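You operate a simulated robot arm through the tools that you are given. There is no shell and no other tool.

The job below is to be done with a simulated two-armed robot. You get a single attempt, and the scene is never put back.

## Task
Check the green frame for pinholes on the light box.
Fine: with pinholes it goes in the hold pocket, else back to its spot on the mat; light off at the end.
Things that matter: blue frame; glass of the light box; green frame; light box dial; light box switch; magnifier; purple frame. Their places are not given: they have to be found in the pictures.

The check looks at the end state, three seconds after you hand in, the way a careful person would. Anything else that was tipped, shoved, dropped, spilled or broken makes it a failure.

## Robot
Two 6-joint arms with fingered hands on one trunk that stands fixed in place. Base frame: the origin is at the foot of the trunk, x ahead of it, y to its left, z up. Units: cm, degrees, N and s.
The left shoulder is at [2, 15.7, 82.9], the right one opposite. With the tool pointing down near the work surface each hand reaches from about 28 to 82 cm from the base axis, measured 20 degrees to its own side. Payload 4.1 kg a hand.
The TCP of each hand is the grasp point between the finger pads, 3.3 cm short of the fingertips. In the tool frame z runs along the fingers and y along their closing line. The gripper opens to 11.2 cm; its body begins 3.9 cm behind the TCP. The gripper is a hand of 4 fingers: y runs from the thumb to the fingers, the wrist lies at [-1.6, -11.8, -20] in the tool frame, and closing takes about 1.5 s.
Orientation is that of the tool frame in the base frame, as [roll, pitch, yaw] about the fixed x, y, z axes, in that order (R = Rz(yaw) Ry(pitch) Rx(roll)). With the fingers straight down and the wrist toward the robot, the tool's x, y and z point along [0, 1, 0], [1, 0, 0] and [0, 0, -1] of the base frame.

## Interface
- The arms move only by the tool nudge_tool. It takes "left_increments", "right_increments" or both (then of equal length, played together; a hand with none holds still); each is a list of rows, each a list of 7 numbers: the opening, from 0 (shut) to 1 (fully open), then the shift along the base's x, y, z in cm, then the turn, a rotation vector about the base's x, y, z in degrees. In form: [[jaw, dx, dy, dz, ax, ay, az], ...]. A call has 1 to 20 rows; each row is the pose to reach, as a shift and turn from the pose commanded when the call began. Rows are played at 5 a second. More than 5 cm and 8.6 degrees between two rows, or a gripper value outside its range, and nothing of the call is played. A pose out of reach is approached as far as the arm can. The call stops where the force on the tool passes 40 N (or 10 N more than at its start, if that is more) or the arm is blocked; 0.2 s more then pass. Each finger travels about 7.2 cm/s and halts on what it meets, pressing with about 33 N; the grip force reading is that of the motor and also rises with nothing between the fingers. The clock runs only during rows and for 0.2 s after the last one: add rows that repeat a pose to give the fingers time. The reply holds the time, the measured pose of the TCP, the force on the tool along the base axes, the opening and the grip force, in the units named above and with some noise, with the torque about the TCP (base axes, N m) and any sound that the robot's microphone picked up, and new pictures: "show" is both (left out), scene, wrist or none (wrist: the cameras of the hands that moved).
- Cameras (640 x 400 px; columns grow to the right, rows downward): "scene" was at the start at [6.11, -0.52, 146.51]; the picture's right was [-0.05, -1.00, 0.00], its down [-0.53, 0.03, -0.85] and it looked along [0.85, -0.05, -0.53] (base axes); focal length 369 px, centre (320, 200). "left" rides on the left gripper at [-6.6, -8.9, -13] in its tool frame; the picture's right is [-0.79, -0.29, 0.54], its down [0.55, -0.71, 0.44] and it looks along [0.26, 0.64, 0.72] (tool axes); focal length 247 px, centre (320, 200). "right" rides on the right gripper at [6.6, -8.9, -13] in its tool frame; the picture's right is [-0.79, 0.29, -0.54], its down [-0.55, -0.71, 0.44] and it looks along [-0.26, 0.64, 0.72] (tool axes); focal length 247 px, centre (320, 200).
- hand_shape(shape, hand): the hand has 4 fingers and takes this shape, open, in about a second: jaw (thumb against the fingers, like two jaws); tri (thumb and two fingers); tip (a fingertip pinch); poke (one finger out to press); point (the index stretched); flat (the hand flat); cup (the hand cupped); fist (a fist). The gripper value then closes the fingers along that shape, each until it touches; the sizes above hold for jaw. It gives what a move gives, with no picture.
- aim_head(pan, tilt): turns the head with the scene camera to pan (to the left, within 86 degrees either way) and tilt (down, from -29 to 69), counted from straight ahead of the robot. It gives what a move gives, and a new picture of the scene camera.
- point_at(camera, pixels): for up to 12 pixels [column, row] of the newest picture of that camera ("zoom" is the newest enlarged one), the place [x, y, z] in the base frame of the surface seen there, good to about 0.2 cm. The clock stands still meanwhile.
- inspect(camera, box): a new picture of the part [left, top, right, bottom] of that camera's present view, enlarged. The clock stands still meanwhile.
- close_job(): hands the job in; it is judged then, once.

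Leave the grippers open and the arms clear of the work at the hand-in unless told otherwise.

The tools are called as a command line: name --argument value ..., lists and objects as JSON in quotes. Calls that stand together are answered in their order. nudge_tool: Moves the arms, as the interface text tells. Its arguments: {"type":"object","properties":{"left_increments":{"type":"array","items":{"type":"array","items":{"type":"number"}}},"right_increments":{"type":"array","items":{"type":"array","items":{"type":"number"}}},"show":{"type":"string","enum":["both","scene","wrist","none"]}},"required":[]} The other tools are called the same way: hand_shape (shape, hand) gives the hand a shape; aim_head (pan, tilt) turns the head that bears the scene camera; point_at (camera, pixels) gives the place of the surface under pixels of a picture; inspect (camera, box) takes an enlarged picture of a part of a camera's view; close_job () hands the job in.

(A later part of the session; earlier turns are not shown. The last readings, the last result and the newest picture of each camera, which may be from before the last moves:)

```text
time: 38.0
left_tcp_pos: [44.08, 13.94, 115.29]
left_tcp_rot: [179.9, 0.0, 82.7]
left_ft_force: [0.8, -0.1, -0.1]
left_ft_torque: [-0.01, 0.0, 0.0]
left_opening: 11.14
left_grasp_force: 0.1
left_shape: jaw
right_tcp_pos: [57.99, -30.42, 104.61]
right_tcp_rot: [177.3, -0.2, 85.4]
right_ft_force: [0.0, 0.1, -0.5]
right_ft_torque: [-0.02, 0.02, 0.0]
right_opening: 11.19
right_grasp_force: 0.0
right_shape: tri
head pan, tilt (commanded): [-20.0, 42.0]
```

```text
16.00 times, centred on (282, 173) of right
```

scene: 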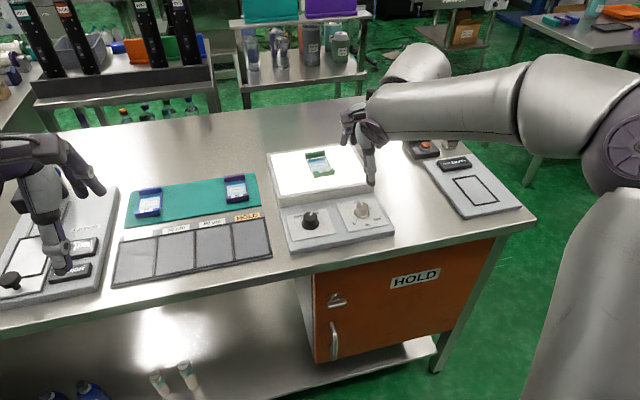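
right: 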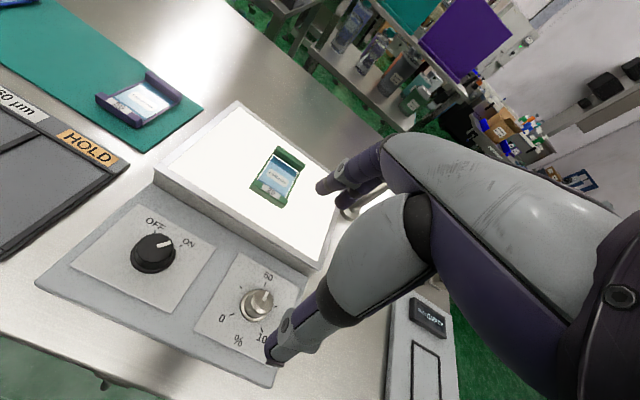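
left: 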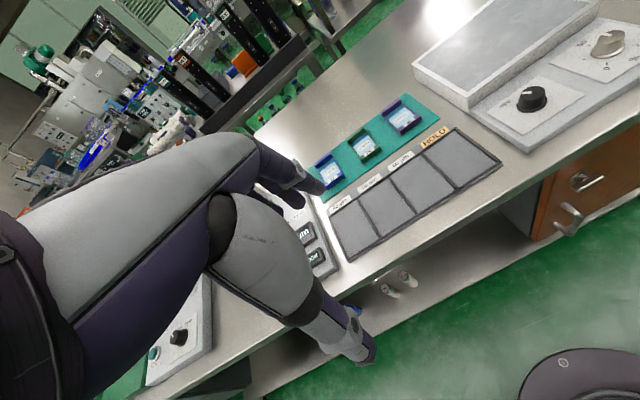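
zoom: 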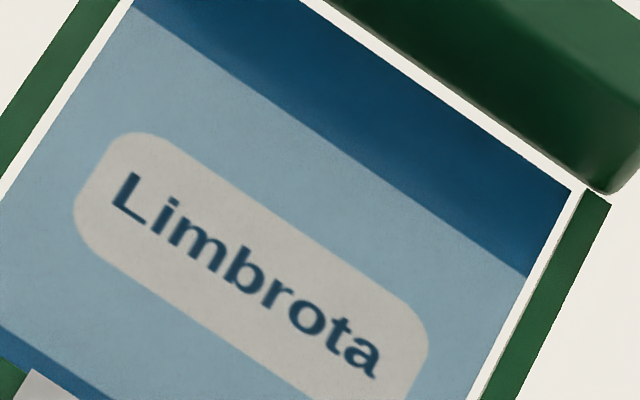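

The film is uniformly dark, with no bright points at 50% brightness. To be careful I'll repeat the check at full brightness, so I'll measure the dial and its ticks now.

inspect --camera "right" --box '[205, 255, 305, 360]'

inspect --camera "scene" --box '[330, 190, 390, 240]'

point_at --camera "zoom" --pixels '[[300, 120], [320, 130], [300, 250], [200, 200], [400, 160], [180, 250], [420, 250], [280, 170], [340, 170], [310, 150]]'

```text
3.81 times, centred on (255, 308) of right
```

zoom: 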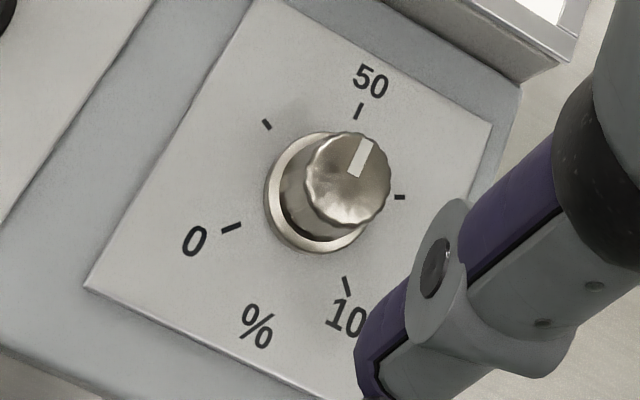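

```text
8.00 times, centred on (360, 215) of scene
```

zoom: 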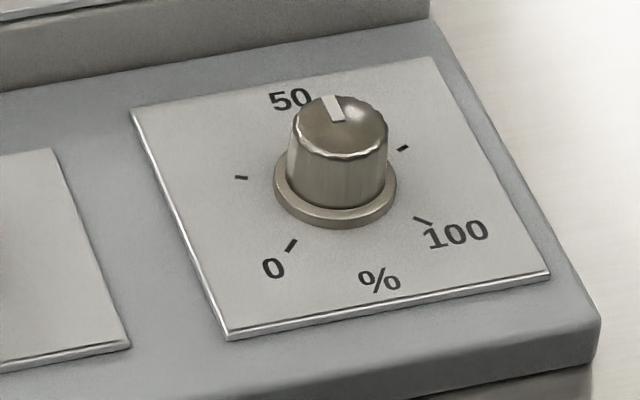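

```text
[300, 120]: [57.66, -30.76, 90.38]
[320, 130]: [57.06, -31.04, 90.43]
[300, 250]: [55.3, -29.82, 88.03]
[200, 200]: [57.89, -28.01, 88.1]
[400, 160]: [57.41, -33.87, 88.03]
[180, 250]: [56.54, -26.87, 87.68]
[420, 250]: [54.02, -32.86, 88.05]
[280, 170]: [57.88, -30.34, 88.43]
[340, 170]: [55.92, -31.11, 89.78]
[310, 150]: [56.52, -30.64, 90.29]
```

inspect --camera "right" --box '[205, 255, 305, 360]'

point_at --camera "zoom" --pixels '[[267, 124], [357, 111], [400, 197], [231, 228], [347, 287], [366, 143], [355, 175], [308, 185], [388, 190], [350, 223], [350, 135], [280, 235]]'

```text
3.81 times, centred on (255, 308) of right
```

zoom: 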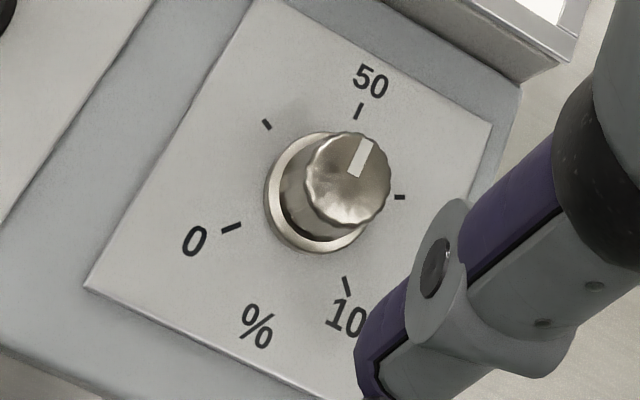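

```text
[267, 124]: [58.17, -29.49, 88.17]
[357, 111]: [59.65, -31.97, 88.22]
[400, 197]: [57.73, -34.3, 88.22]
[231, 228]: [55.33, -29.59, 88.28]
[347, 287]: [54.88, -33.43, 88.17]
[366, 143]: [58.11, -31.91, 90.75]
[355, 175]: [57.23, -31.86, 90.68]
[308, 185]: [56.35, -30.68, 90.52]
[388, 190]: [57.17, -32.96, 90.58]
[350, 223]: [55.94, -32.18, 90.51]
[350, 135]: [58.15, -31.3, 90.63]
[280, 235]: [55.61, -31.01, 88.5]
```

The dial centre is at about (57.0, −31.8) with its cap top at z≈90.6. Going from 50 to 100 is about −135°, so I'll do it in two grips. First I'll level the hand and bring it above the dial with yaw.

nudge_tool --right_increments '[[0.7, -0.5, -0.7, -1, 0, 1.4, 0], [0.45, -1, -1.4, -2, 0, 2.6, 0], [0.45, -1, -1.4, -2, 0, 2.6, 0]]' --show "none"

nudge_tool --right_increments '[[0.45, 0, 0, -0.8, 0, 0, 8], [0.45, 0, 0, -1.6, 0, 0, 16], [0.45, 0, 0, -2.4, 0, 0, 24], [0.45, 0, 0, -3.2, 0, 0, 32], [0.45, 0, 0, -4.2, 0, 0, 32], [0.45, 0, 0, -4.2, 0, 0, 32]]'

inspect --camera "right" --box '[220, 180, 380, 340]'

```text
time: 38.8
left_tcp_pos: [44.13, 14.06, 115.31]
left_tcp_rot: [-179.9, 0.0, 82.6]
left_ft_force: [0.1, 0.7, -1.1]
left_ft_torque: [0.0, -0.02, 0.02]
left_opening: 11.18
left_grasp_force: 0.1
left_shape: jaw
right_tcp_pos: [56.8, -31.53, 102.77]
right_tcp_rot: [179.9, 0.0, 85.4]
right_ft_force: [-0.5, 0.5, -0.2]
right_ft_torque: [-0.01, 0.03, -0.01]
right_opening: 5.09
right_grasp_force: 0.0
right_shape: tri
head pan, tilt (commanded): [-20.0, 42.0]
```

```text
time: 40.2
left_tcp_pos: [44.36, 14.02, 115.24]
left_tcp_rot: [180.0, 0.0, 82.6]
left_ft_force: [0.0, 0.1, -0.7]
left_ft_torque: [-0.03, 0.01, 0.0]
left_opening: 11.15
left_grasp_force: 0.0
left_shape: jaw
right_tcp_pos: [56.65, -31.5, 98.55]
right_tcp_rot: [180.0, 0.0, 117.4]
right_ft_force: [-0.5, 0.7, 0.4]
right_ft_torque: [0.0, -0.01, -0.03]
right_opening: 5.1
right_grasp_force: 0.0
right_shape: tri
head pan, tilt (commanded): [-20.0, 42.0]
```

scene: 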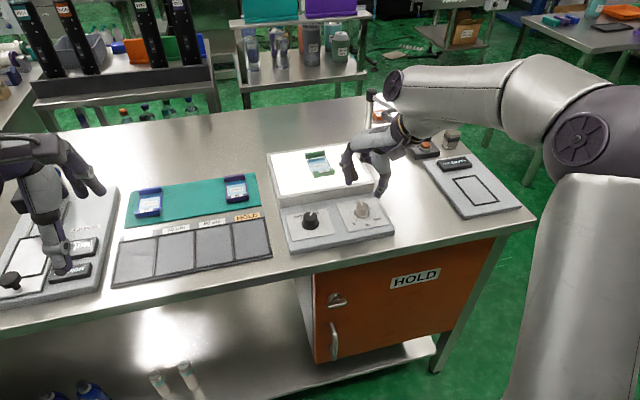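
right: 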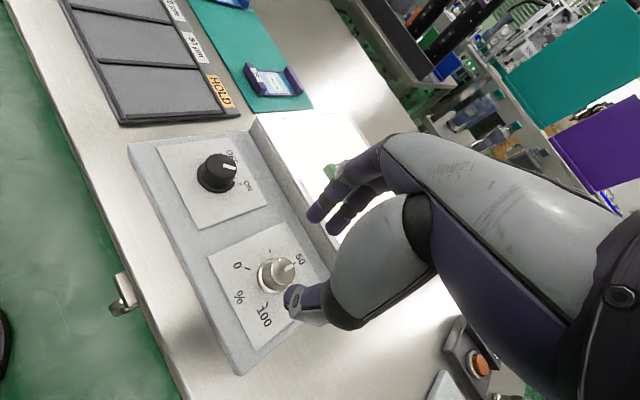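

```text
2.50 times, centred on (300, 260) of right
```

zoom: 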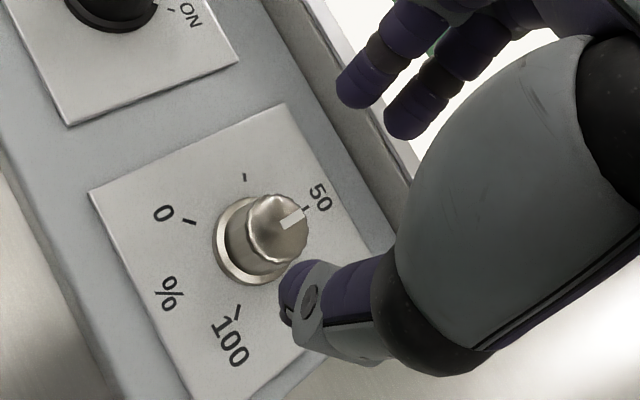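

The hand is above the dial. I'll shift a little to centre on it and lower around the cap.

nudge_tool --right_increments '[[0.45, 0.3, -0.3, -2, 0, 0, 0], [0.45, 0.3, -0.3, -4, 0, 0, 0], [0.45, 0.3, -0.3, -5.5, 0, 0, 0], [0.45, 0.3, -0.3, -6.5, 0, 0, 0], [0.45, 0.3, -0.3, -6.5, 0, 0, 0]]' --show "none"

inspect --camera "right" --box '[220, 180, 380, 340]'

inspect --camera "scene" --box '[320, 120, 440, 240]'

```text
time: 41.4
left_tcp_pos: [44.24, 14.0, 115.25]
left_tcp_rot: [180.0, 0.1, 82.6]
left_ft_force: [-0.3, 0.1, 0.5]
left_ft_torque: [-0.02, 0.02, 0.0]
left_opening: 11.17
left_grasp_force: 0.0
left_shape: jaw
right_tcp_pos: [57.1, -31.75, 92.03]
right_tcp_rot: [179.8, -0.1, 117.4]
right_ft_force: [0.4, 0.1, 0.6]
right_ft_torque: [0.03, -0.04, 0.02]
right_opening: 5.06
right_grasp_force: 0.2
right_shape: tri
head pan, tilt (commanded): [-20.0, 42.0]
```

```text
2.50 times, centred on (300, 260) of right
```

zoom: 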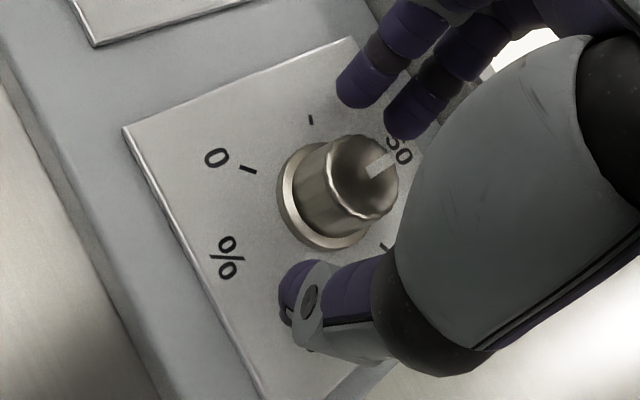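

```text
3.33 times, centred on (380, 180) of scene
```

zoom: 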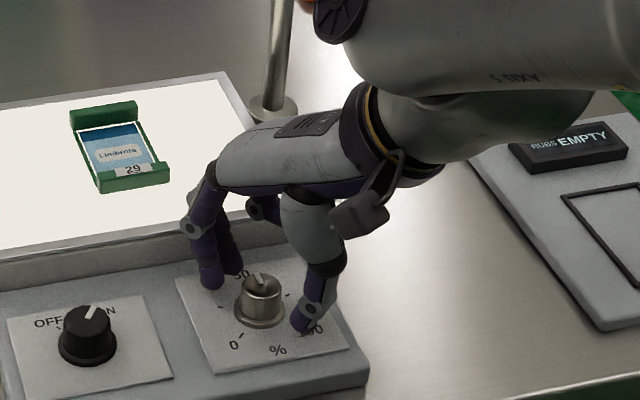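

The dial cap lies between the thumb and fingers. I'll close on it and turn 68° clockwise.

nudge_tool --right_increments '[[0.3, 0, 0, 0, 0, 0, 0], [0.2, 0, 0, 0, 0, 0, 0], [0.1, 0, 0, 0, 0, 0, 0], [0.08, 0, 0, 0, 0, 0, 0], [0.08, 0, 0, 0, 0, 0, 0], [0.08, 0, 0, 0, 0, 0, -7], [0.08, 0, 0, 0, 0, 0, -14], [0.08, 0, 0, 0, 0, 0, -21], [0.08, 0, 0, 0, 0, 0, -28], [0.08, 0, 0, 0, 0, 0, -35], [0.08, 0, 0, 0, 0, 0, -42], [0.08, 0, 0, 0, 0, 0, -49], [0.08, 0, 0, 0, 0, 0, -56], [0.08, 0, 0, 0, 0, 0, -63], [0.08, 0, 0, 0, 0, 0, -69], [0.08, 0, 0, 0, 0, 0, -69]]'

inspect --camera "right" --box '[220, 180, 380, 340]'

```text
time: 44.8
left_tcp_pos: [44.26, 13.93, 115.41]
left_tcp_rot: [180.0, 0.0, 82.5]
left_ft_force: [0.2, 0.7, 0.8]
left_ft_torque: [0.02, 0.02, 0.02]
left_opening: 11.15
left_grasp_force: 0.0
left_shape: jaw
right_tcp_pos: [57.05, -31.72, 92.02]
right_tcp_rot: [-180.0, 0.0, 48.3]
right_ft_force: [-9.4, 1.4, -8.9]
right_ft_torque: [0.03, 0.25, 0.0]
right_opening: 1.81
right_grasp_force: 33.5
right_shape: tri
right hand out of reach, approached as far as the arm can: row 9
head pan, tilt (commanded): [-20.0, 42.0]
```

scene: 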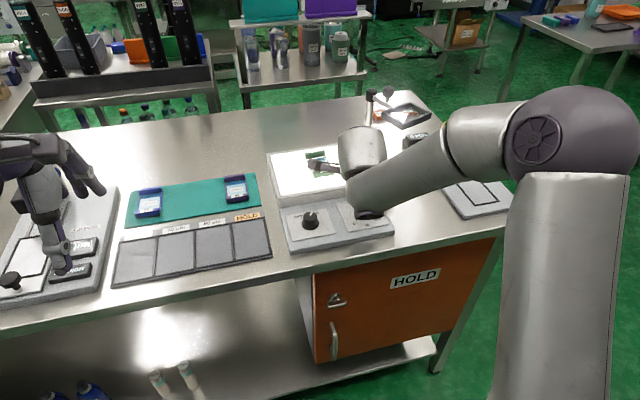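
right: 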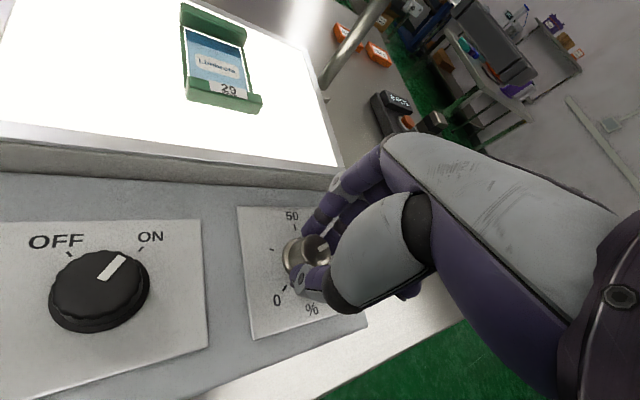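

```text
2.50 times, centred on (300, 260) of right
```

zoom: 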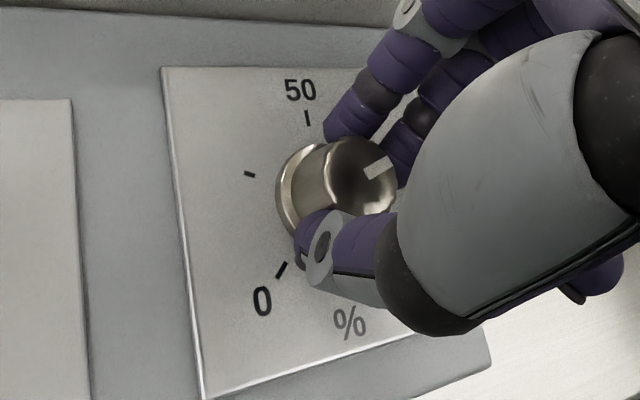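

The dial is at about 75%. The wrist camera also sees the frame well here, so I'll zoom on it at this brightness.

inspect --camera "right" --box '[180, 15, 260, 105]'

inspect --camera "right" --box '[185, 25, 225, 65]'

inspect --camera "right" --box '[205, 50, 245, 90]'

```text
4.44 times, centred on (220, 60) of right
```

zoom: 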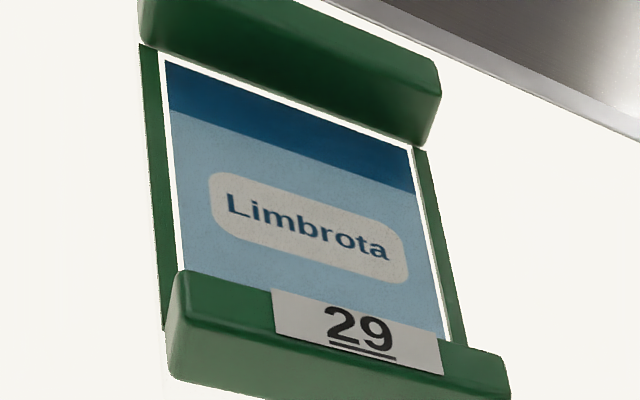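

```text
10.00 times, centred on (205, 45) of right
```

zoom: 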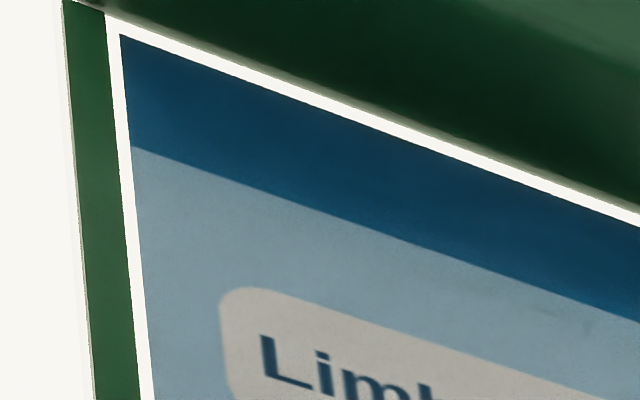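

```text
10.00 times, centred on (225, 70) of right
```

zoom: 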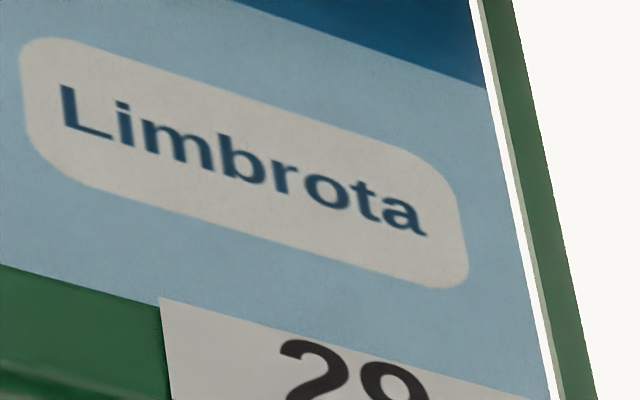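

No pinholes at about 75% either. I'll release, rise, rewind the hand by 69° and re-grip for the second half of the turn to 100%.

nudge_tool --right_increments '[[0.3, 0, 0, 0, 0, 0, 0], [0.45, 0, 0, 0, 0, 0, 0], [0.45, 0, 0, 0, 0, 0, 0], [0.45, 0, 0, 2, 0, 0, 0], [0.45, 0, 0, 4.5, 0, 0, 0], [0.45, 0, 0, 5, 0, 0, 8], [0.45, 0, 0, 5, 0, 0, 16], [0.45, 0, 0, 5, 0, 0, 24], [0.45, 0, 0, 5, 0, 0, 32], [0.45, 0, 0, 5, 0, 0, 40], [0.45, 0, 0, 5, 0, 0, 48], [0.45, 0, 0, 5, 0, 0, 56], [0.45, 0, 0, 5, 0, 0, 64], [0.45, 0, 0, 5, 0, 0, 69], [0.45, 0, 0, 5, 0, 0, 69]]' --show "wrist"

inspect --camera "right" --box '[220, 180, 380, 340]'

inspect --camera "scene" --box '[270, 80, 440, 240]'

```text
time: 48.0
left_tcp_pos: [44.24, 13.99, 115.19]
left_tcp_rot: [-180.0, 0.1, 82.6]
left_ft_force: [0.1, 0.7, -0.5]
left_ft_torque: [0.02, -0.01, -0.03]
left_opening: 11.15
left_grasp_force: 0.0
left_shape: jaw
right_tcp_pos: [57.06, -31.85, 97.05]
right_tcp_rot: [179.9, 0.0, 117.4]
right_ft_force: [-0.5, 0.1, -0.6]
right_ft_torque: [-0.05, -0.05, 0.0]
right_opening: 5.0
right_grasp_force: 0.1
right_shape: tri
head pan, tilt (commanded): [-20.0, 42.0]
```

right: 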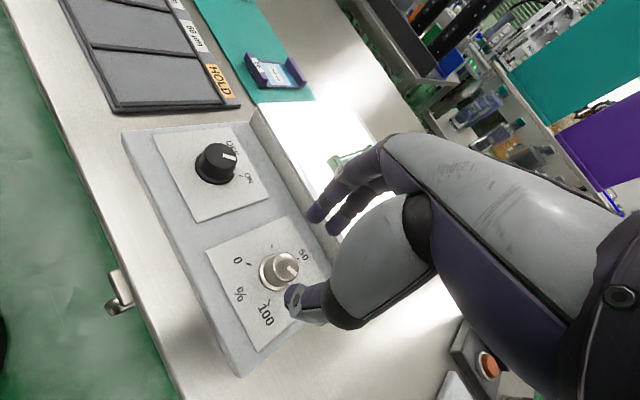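

```text
2.50 times, centred on (300, 260) of right
```

zoom: 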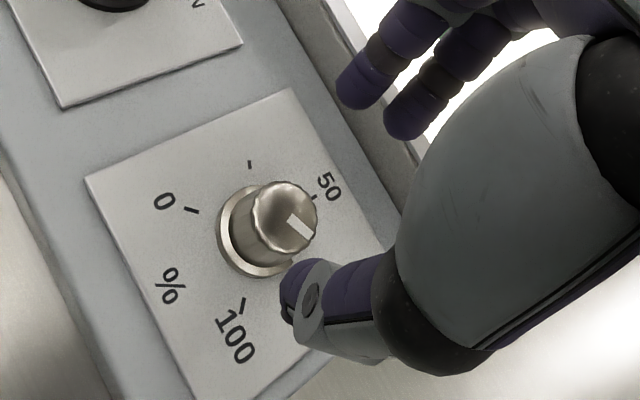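

```text
2.50 times, centred on (355, 160) of scene
```

zoom: 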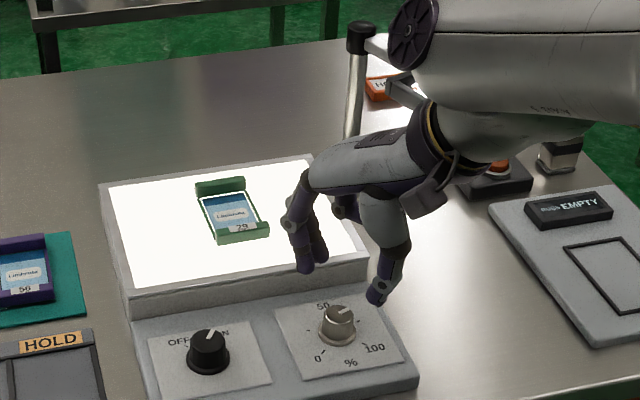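

The pointer is at about 72%. I'll lower, grip again and turn another 72°.

nudge_tool --right_increments '[[0.45, 0, 0, -2, 0, 0, 0], [0.45, 0, 0, -4, 0, 0, 0], [0.45, 0, 0, -5.1, 0, 0, 0], [0.3, 0, 0, -5.1, 0, 0, 0], [0.15, 0, 0, -5.1, 0, 0, 0], [0.08, 0, 0, -5.1, 0, 0, 0], [0.08, 0, 0, -5.1, 0, 0, 0], [0.08, 0, 0, -5.1, 0, 0, 0], [0.08, 0, 0, -5.1, 0, 0, -7], [0.08, 0, 0, -5.1, 0, 0, -14], [0.08, 0, 0, -5.1, 0, 0, -21], [0.08, 0, 0, -5.1, 0, 0, -28], [0.08, 0, 0, -5.1, 0, 0, -35], [0.08, 0, 0, -5.1, 0, 0, -43], [0.08, 0, 0, -5.1, 0, 0, -51], [0.08, 0, 0, -5.1, 0, 0, -58], [0.08, 0, 0, -5.1, 0, 0, -65], [0.08, 0, 0, -5.1, 0, 0, -72], [0.08, 0, 0, -5.1, 0, 0, -72]]' --show "wrist"

inspect --camera "right" --box '[220, 180, 380, 340]'

inspect --camera "right" --box '[180, 10, 270, 110]'

```text
time: 52.0
left_tcp_pos: [44.22, 13.94, 115.31]
left_tcp_rot: [-180.0, 0.1, 82.6]
left_ft_force: [-0.4, 0.4, 0.5]
left_ft_torque: [0.01, 0.01, -0.01]
left_opening: 11.16
left_grasp_force: 0.1
left_shape: jaw
right_tcp_pos: [57.0, -31.68, 92.06]
right_tcp_rot: [180.0, 0.1, 45.3]
right_ft_force: [-6.9, -0.2, 4.5]
right_ft_torque: [-0.06, 0.15, 0.11]
right_opening: 1.91
right_grasp_force: 32.9
right_shape: tri
right hand out of reach, approached as far as the arm can: row 12
head pan, tilt (commanded): [-20.0, 42.0]
```

right: 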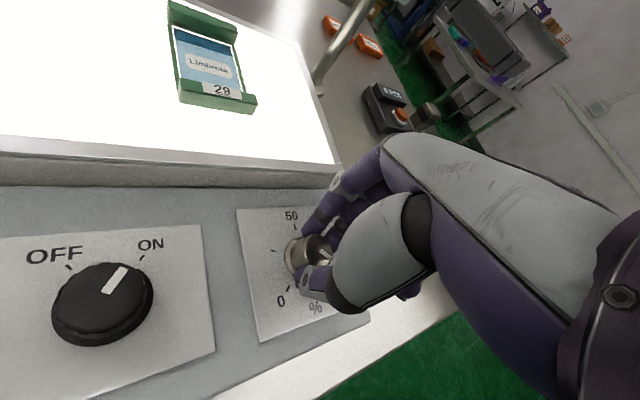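

```text
2.50 times, centred on (300, 260) of right
```

zoom: 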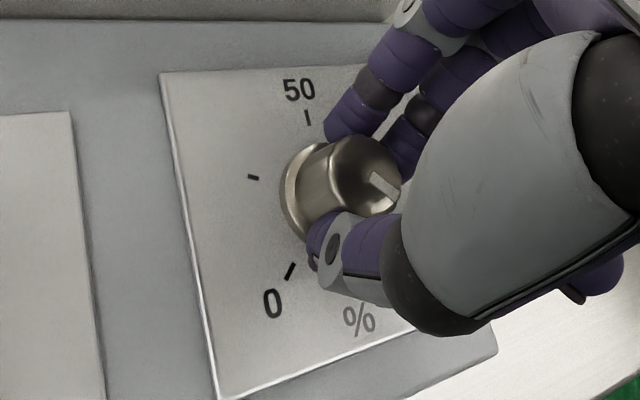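

```text
4.00 times, centred on (225, 60) of right
```

zoom: 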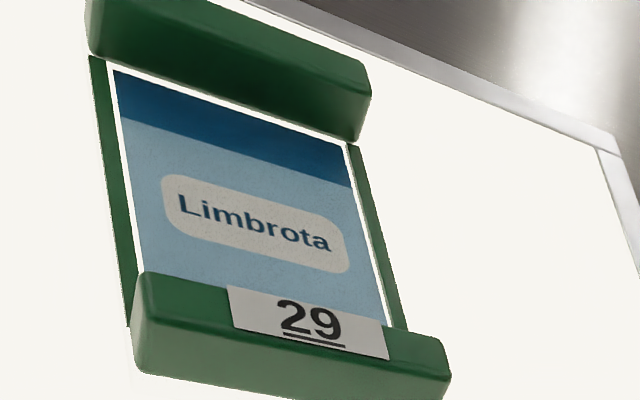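

The dial is nearly at full brightness. I'll zoom hard on the film quadrants for pinholes.

inspect --camera "right" --box '[170, 25, 210, 50]'

inspect --camera "right" --box '[205, 35, 245, 60]'

inspect --camera "right" --box '[172, 55, 212, 80]'

inspect --camera "right" --box '[210, 60, 250, 85]'

```text
16.00 times, centred on (190, 38) of right
```

zoom: 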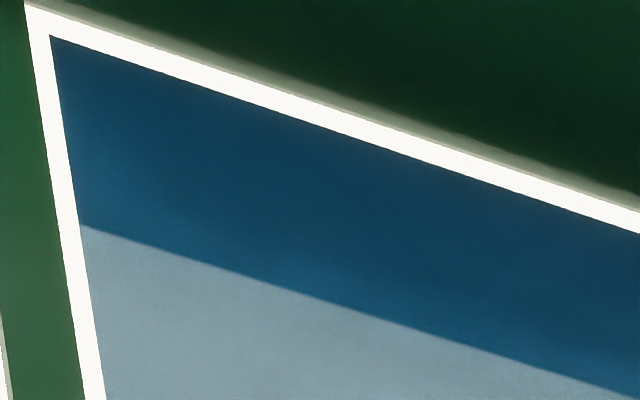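

```text
16.00 times, centred on (225, 48) of right
```

zoom: 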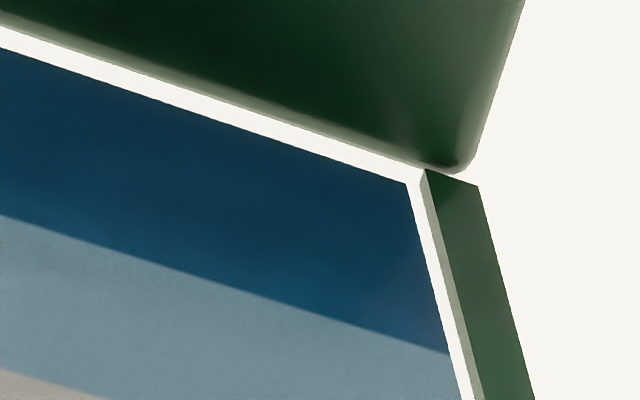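

```text
16.00 times, centred on (192, 68) of right
```

zoom: 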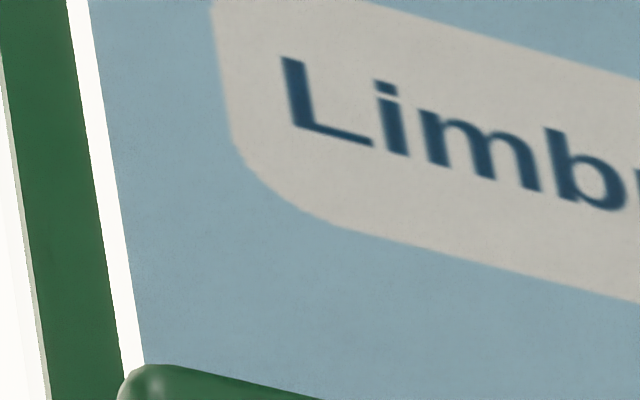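

```text
16.00 times, centred on (230, 72) of right
```

zoom: 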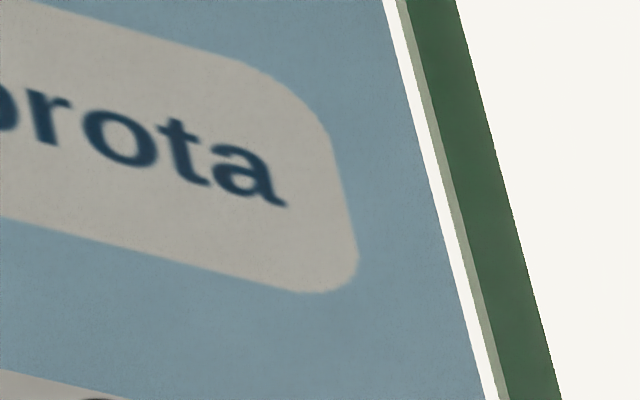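

Still no bright points. The strip by the near bar is partly hidden in this view, so I'll want an overhead look too. Meanwhile I'll look at the magnifier and its lens in the scene view.

inspect --camera "scene" --box '[355, 80, 445, 140]'

point_at --camera "zoom" --pixels '[[365, 150], [540, 165], [450, 210], [300, 140], [350, 225], [420, 130], [470, 290], [550, 200], [200, 160], [390, 180]]'

```text
6.67 times, centred on (400, 110) of scene
```

zoom: 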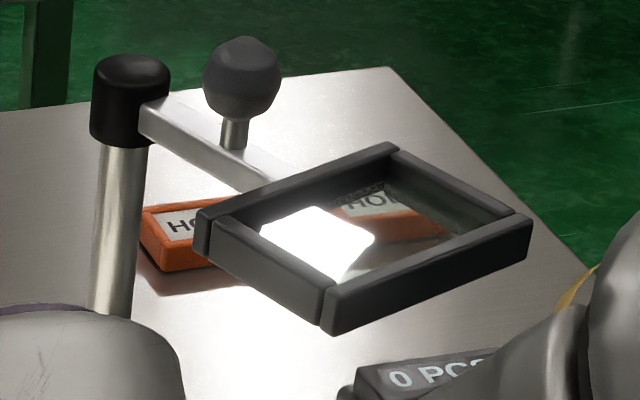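

```text
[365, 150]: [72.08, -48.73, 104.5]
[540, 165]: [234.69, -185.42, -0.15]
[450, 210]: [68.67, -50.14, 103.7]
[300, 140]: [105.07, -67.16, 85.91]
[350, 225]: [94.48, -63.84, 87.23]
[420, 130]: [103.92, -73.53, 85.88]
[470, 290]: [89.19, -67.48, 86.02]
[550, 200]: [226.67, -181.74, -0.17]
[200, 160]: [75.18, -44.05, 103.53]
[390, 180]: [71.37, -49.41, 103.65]
```

The lens acts as plain glass, and zooming already works as a loupe. I'll release the dial, rise and swing the hand to look down on the frame from its left side, so the strip beside the near bar also shows.

nudge_tool --right_increments '[[0.3, 0, 0, 0, 0, 0, 0], [0.45, 0, 0, 0, 0, 0, 0], [0.45, 0, 0, 0, 0, 0, 0], [0.45, 0, 0, 2, 0, 0, 0], [0.45, 0, 0, 5, 0, 0, 0], [0.45, 0.5, 2, 8, 0, 0, 0], [0.45, 1.5, 4, 10, 0, 0, 0], [0.45, 3, 6, 11, 0, 0, 0], [0.45, 4, 8, 11, 0, 0, 0], [0.45, 4, 9, 11, 0, 0, -8], [0.45, 4, 9, 11, 0, 0, -16], [0.45, 4, 9, 11, 0, 0, -24], [0.45, 4, 9, 11, 0, 0, -30], [0.45, 4, 9, 11, 0, 0, -30]]'

inspect --camera "right" --box '[140, 110, 300, 250]'

```text
time: 55.0
left_tcp_pos: [44.25, 13.9, 115.38]
left_tcp_rot: [180.0, -0.1, 82.7]
left_ft_force: [0.4, 0.1, 0.5]
left_ft_torque: [-0.02, -0.01, 0.02]
left_opening: 11.16
left_grasp_force: 0.1
left_shape: jaw
right_tcp_pos: [61.18, -22.73, 103.12]
right_tcp_rot: [180.0, 0.0, 15.3]
right_ft_force: [0.1, 0.5, 0.0]
right_ft_torque: [0.02, -0.02, -0.01]
right_opening: 5.01
right_grasp_force: 0.1
right_shape: tri
head pan, tilt (commanded): [-20.0, 42.0]
```

scene: 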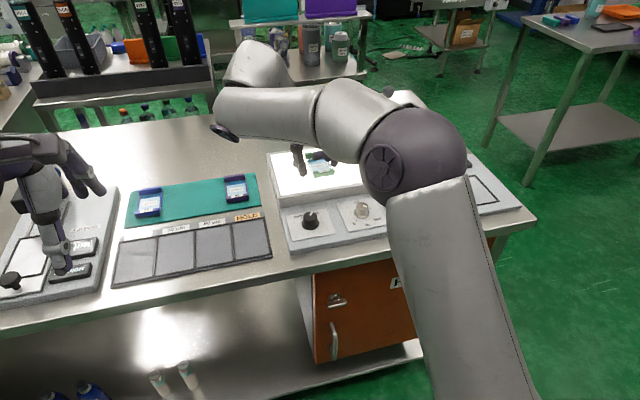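
right: 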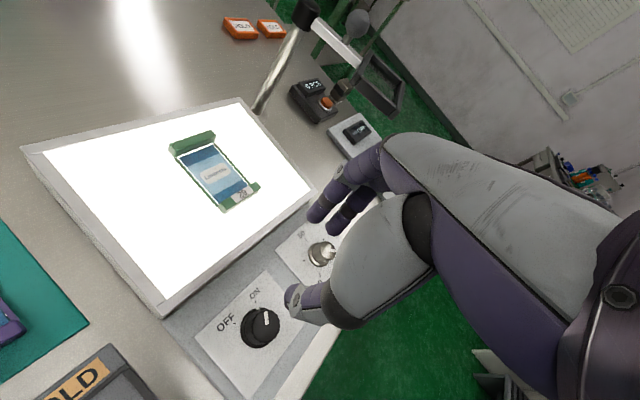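

```text
2.86 times, centred on (220, 180) of right
```

zoom: 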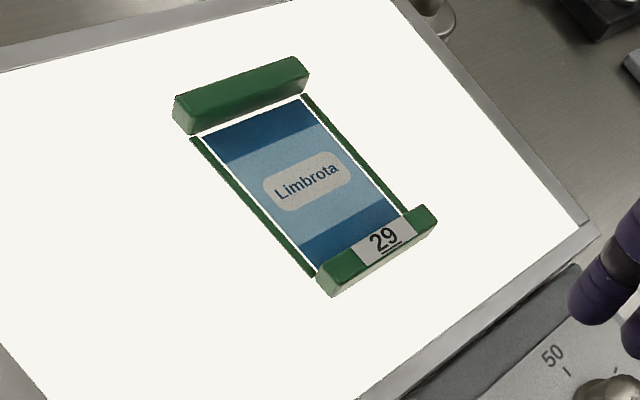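

This view shows almost the whole film. I'll zoom on its quarters.

inspect --camera "right" --box '[175, 138, 215, 163]'

inspect --camera "right" --box '[195, 155, 235, 180]'

inspect --camera "right" --box '[210, 170, 250, 195]'

inspect --camera "right" --box '[205, 180, 245, 205]'

```text
16.00 times, centred on (195, 150) of right
```

zoom: 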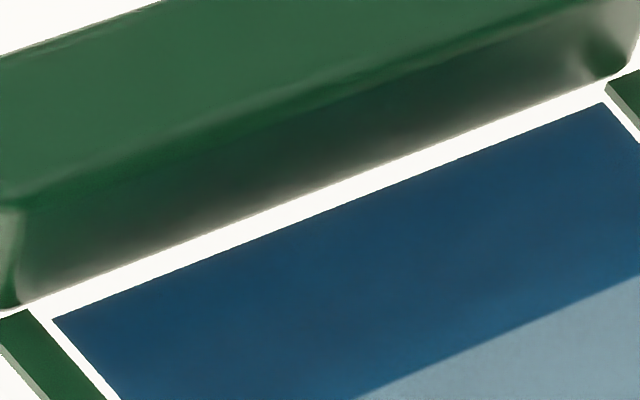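

```text
16.00 times, centred on (215, 168) of right
```

zoom: 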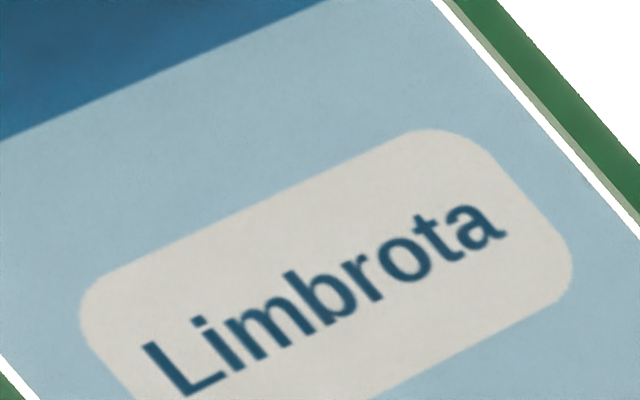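

```text
16.00 times, centred on (230, 182) of right
```

zoom: 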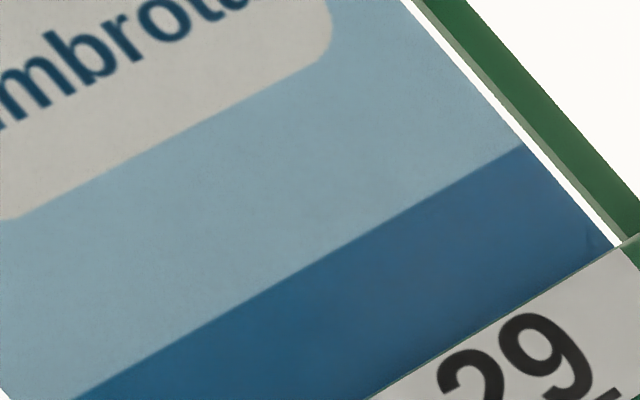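

```text
16.00 times, centred on (225, 192) of right
```

zoom: 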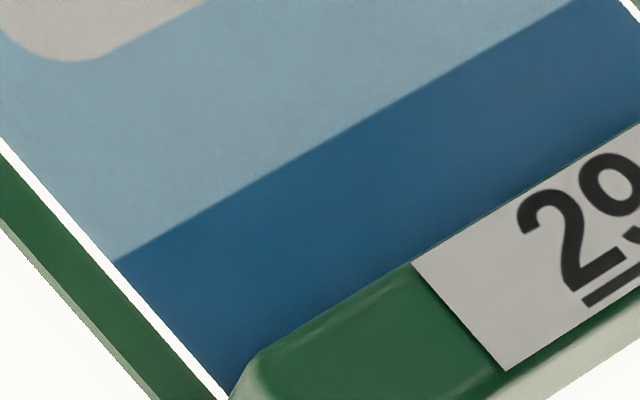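

No pinholes anywhere on the film, including the strip by the near bar. I'll check where the dial pointer actually stands.

inspect --camera "right" --box '[270, 210, 350, 290]'

inspect --camera "scene" --box '[330, 185, 400, 235]'

inspect --camera "scene" --box '[300, 145, 345, 180]'

```text
5.00 times, centred on (310, 250) of right
```

zoom: 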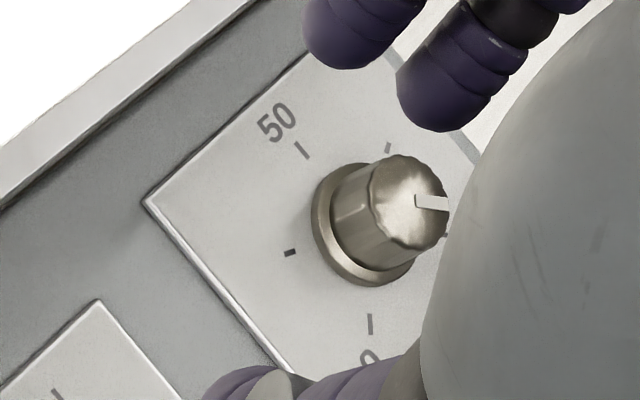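

```text
8.00 times, centred on (365, 210) of scene
```

zoom: 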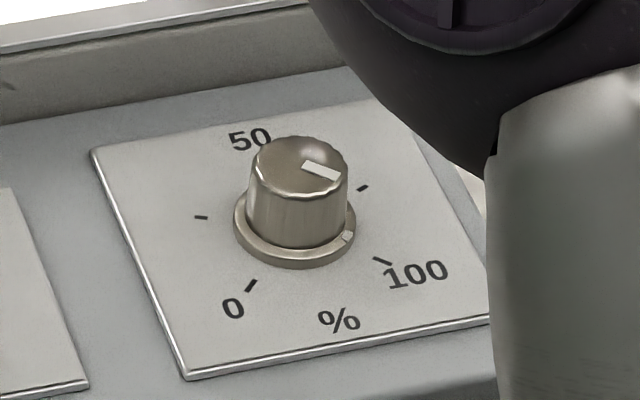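

```text
11.43 times, centred on (322, 162) of scene
```

zoom: 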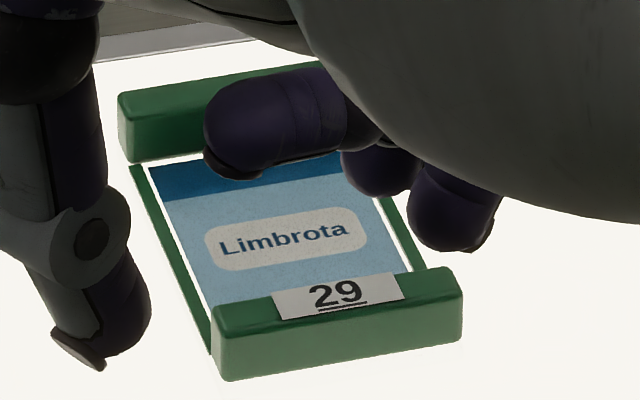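

The dial is at about 85–90%, which is plenty. I'll also check whether the magnifier lens really enlarges what's behind it, through the wrist camera (lens around (385, 85)).

inspect --camera "right" --box '[280, 0, 440, 140]'

inspect --camera "right" --box '[350, 45, 420, 125]'

```text
2.86 times, centred on (360, 70) of right
```

zoom: 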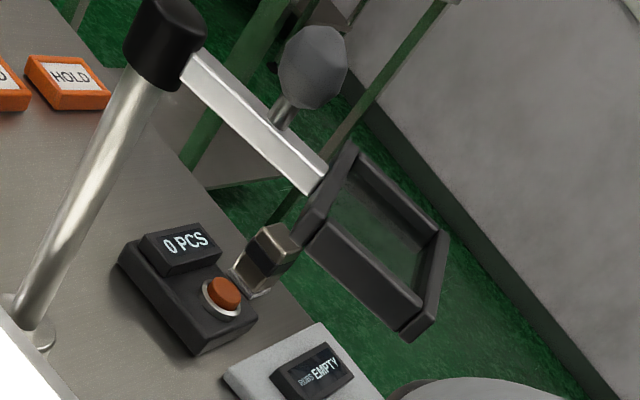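

```text
5.00 times, centred on (385, 85) of right
```

zoom: 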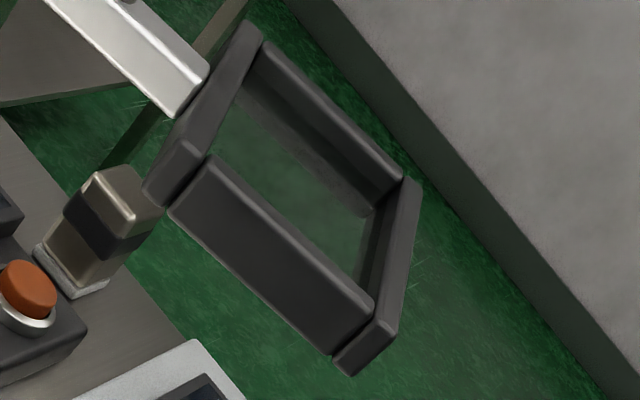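

The lens is plain glass with no magnification, so it adds nothing for me. For a stricter check I'll bring the wrist camera closer to the film, keeping the hand in front of the frame and above the panel.

nudge_tool --right_increments '[[0.45, 0, -1.5, -2, 0, 0, 0], [0.45, 0, -3, -4, 0, 0, 0], [0.45, 0, -4.5, -5.5, 0, 0, 0], [0.45, 0, -6, -7, 0, 0, 0], [0.45, 0, -6, -7.5, 0, 0, 0], [0.45, 0, -6, -7.5, 0, 0, 0]]'

inspect --camera "right" --box '[110, 90, 260, 240]'

```text
time: 56.4
left_tcp_pos: [44.21, 13.96, 115.28]
left_tcp_rot: [180.0, 0.0, 82.7]
left_ft_force: [-0.7, 0.4, -0.4]
left_ft_torque: [0.02, 0.01, -0.01]
left_opening: 11.16
left_grasp_force: 0.1
left_shape: jaw
right_tcp_pos: [60.97, -28.81, 95.35]
right_tcp_rot: [180.0, 0.0, 15.4]
right_ft_force: [-0.9, 0.8, -0.1]
right_ft_torque: [-0.01, -0.02, -0.02]
right_opening: 5.01
right_grasp_force: 0.0
right_shape: tri
head pan, tilt (commanded): [-20.0, 42.0]
```

scene: 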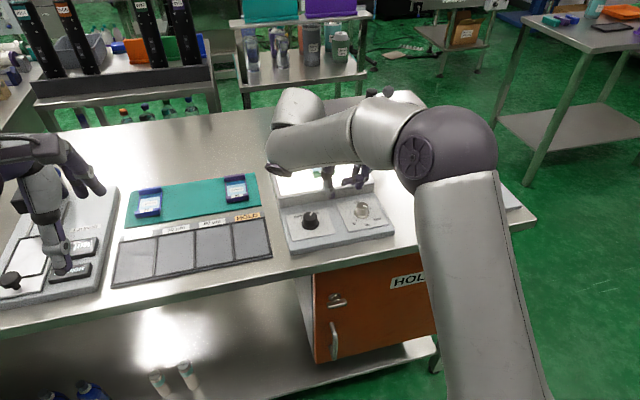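
right: 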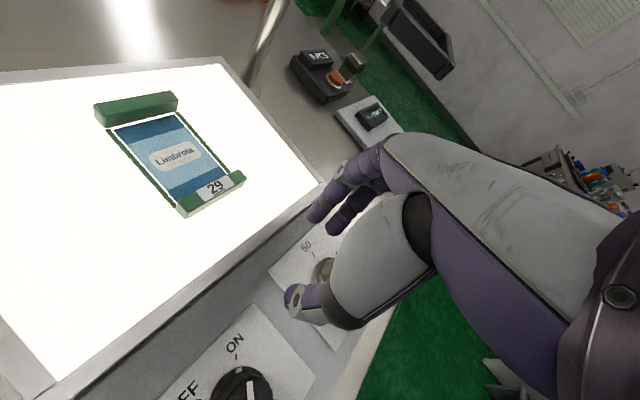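

```text
2.67 times, centred on (185, 165) of right
```

zoom: 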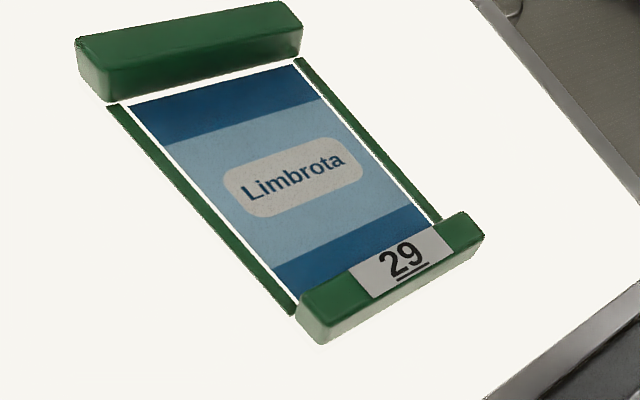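

This is a close, unobstructed view. I'll scan the film in overlapping tiles.

inspect --camera "right" --box '[110, 112, 150, 137]'

inspect --camera "right" --box '[145, 110, 185, 135]'

inspect --camera "right" --box '[125, 133, 165, 158]'

inspect --camera "right" --box '[165, 130, 205, 155]'

inspect --camera "right" --box '[145, 155, 185, 180]'

inspect --camera "right" --box '[180, 152, 220, 177]'

inspect --camera "right" --box '[160, 172, 200, 197]'

inspect --camera "right" --box '[195, 165, 235, 190]'

```text
16.00 times, centred on (130, 124) of right
```

zoom: 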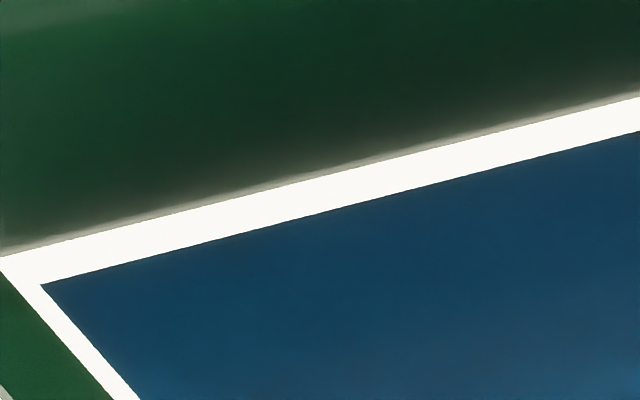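

```text
16.00 times, centred on (165, 122) of right
```

zoom: 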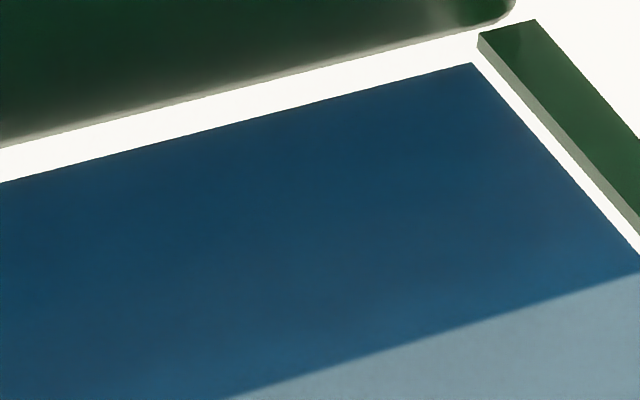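

```text
16.00 times, centred on (145, 146) of right
```

zoom: 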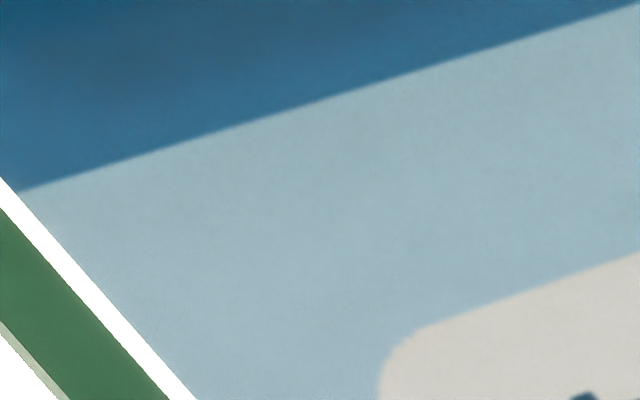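

```text
16.00 times, centred on (185, 142) of right
```

zoom: 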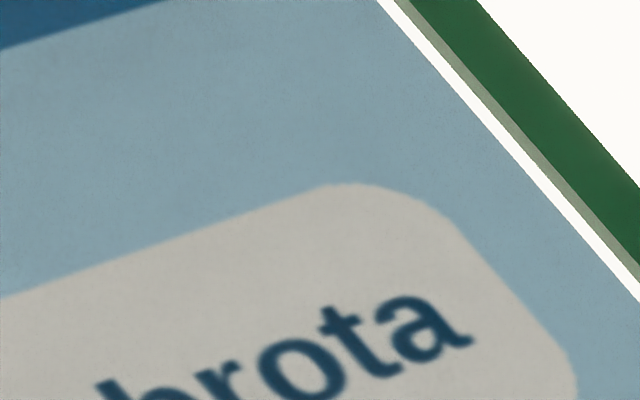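

```text
16.00 times, centred on (165, 168) of right
```

zoom: 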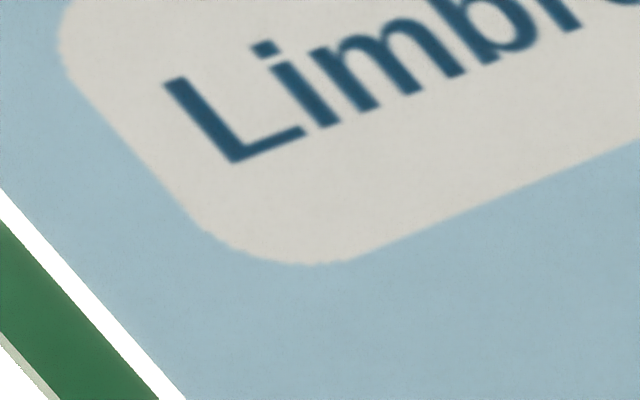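

```text
16.00 times, centred on (200, 164) of right
```

zoom: 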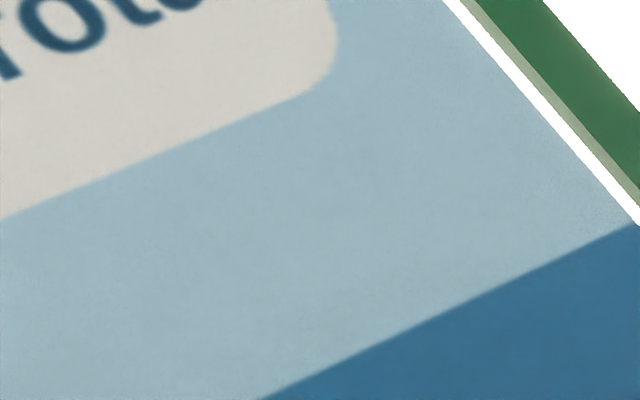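

```text
16.00 times, centred on (180, 184) of right
```

zoom: 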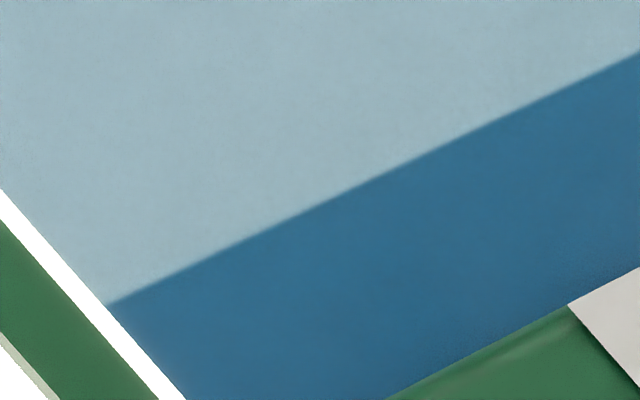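

```text
16.00 times, centred on (215, 178) of right
```

zoom: 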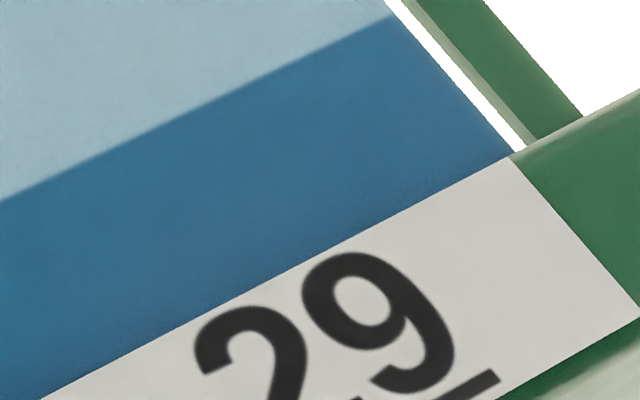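

I find no pinholes on the film at 50%, 75% or about 88% brightness, even in close-up tiles. So the green frame goes back to its spot on the mat. I'll measure where the frame lies on the glass relative to my release pose (73.0, −27.53).

inspect --camera "right" --box '[110, 90, 260, 240]'

point_at --camera "zoom" --pixels '[[80, 42], [298, 5], [190, 20], [105, 90], [298, 50], [200, 70], [303, 298], [478, 222], [390, 262], [320, 335], [480, 240], [400, 295]]'

inspect --camera "scene" --box '[340, 190, 390, 230]'

```text
2.67 times, centred on (185, 165) of right
```

zoom: 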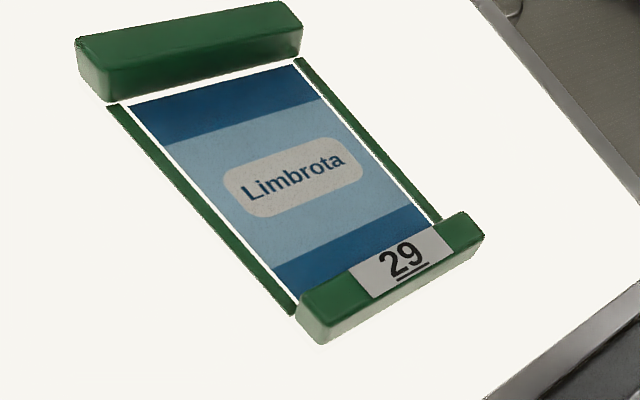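

```text
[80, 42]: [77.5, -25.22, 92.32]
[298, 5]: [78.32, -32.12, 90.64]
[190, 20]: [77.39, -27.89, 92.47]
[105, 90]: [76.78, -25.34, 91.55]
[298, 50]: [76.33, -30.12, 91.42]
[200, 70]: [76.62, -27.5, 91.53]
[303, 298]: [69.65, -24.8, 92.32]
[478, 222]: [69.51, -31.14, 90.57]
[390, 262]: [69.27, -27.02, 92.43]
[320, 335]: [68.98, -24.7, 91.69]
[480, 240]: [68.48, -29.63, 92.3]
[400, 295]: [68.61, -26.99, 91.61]
```

```text
10.00 times, centred on (365, 210) of scene
```

zoom: 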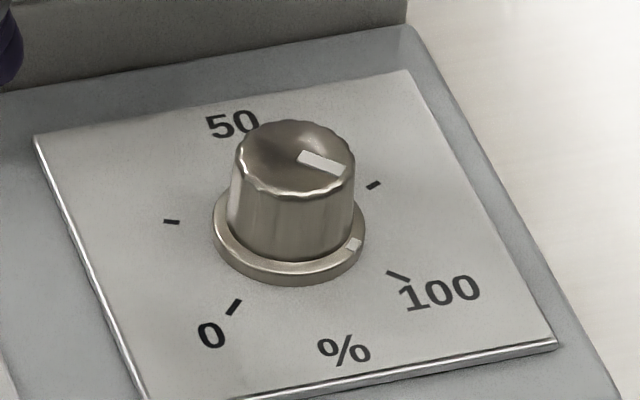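

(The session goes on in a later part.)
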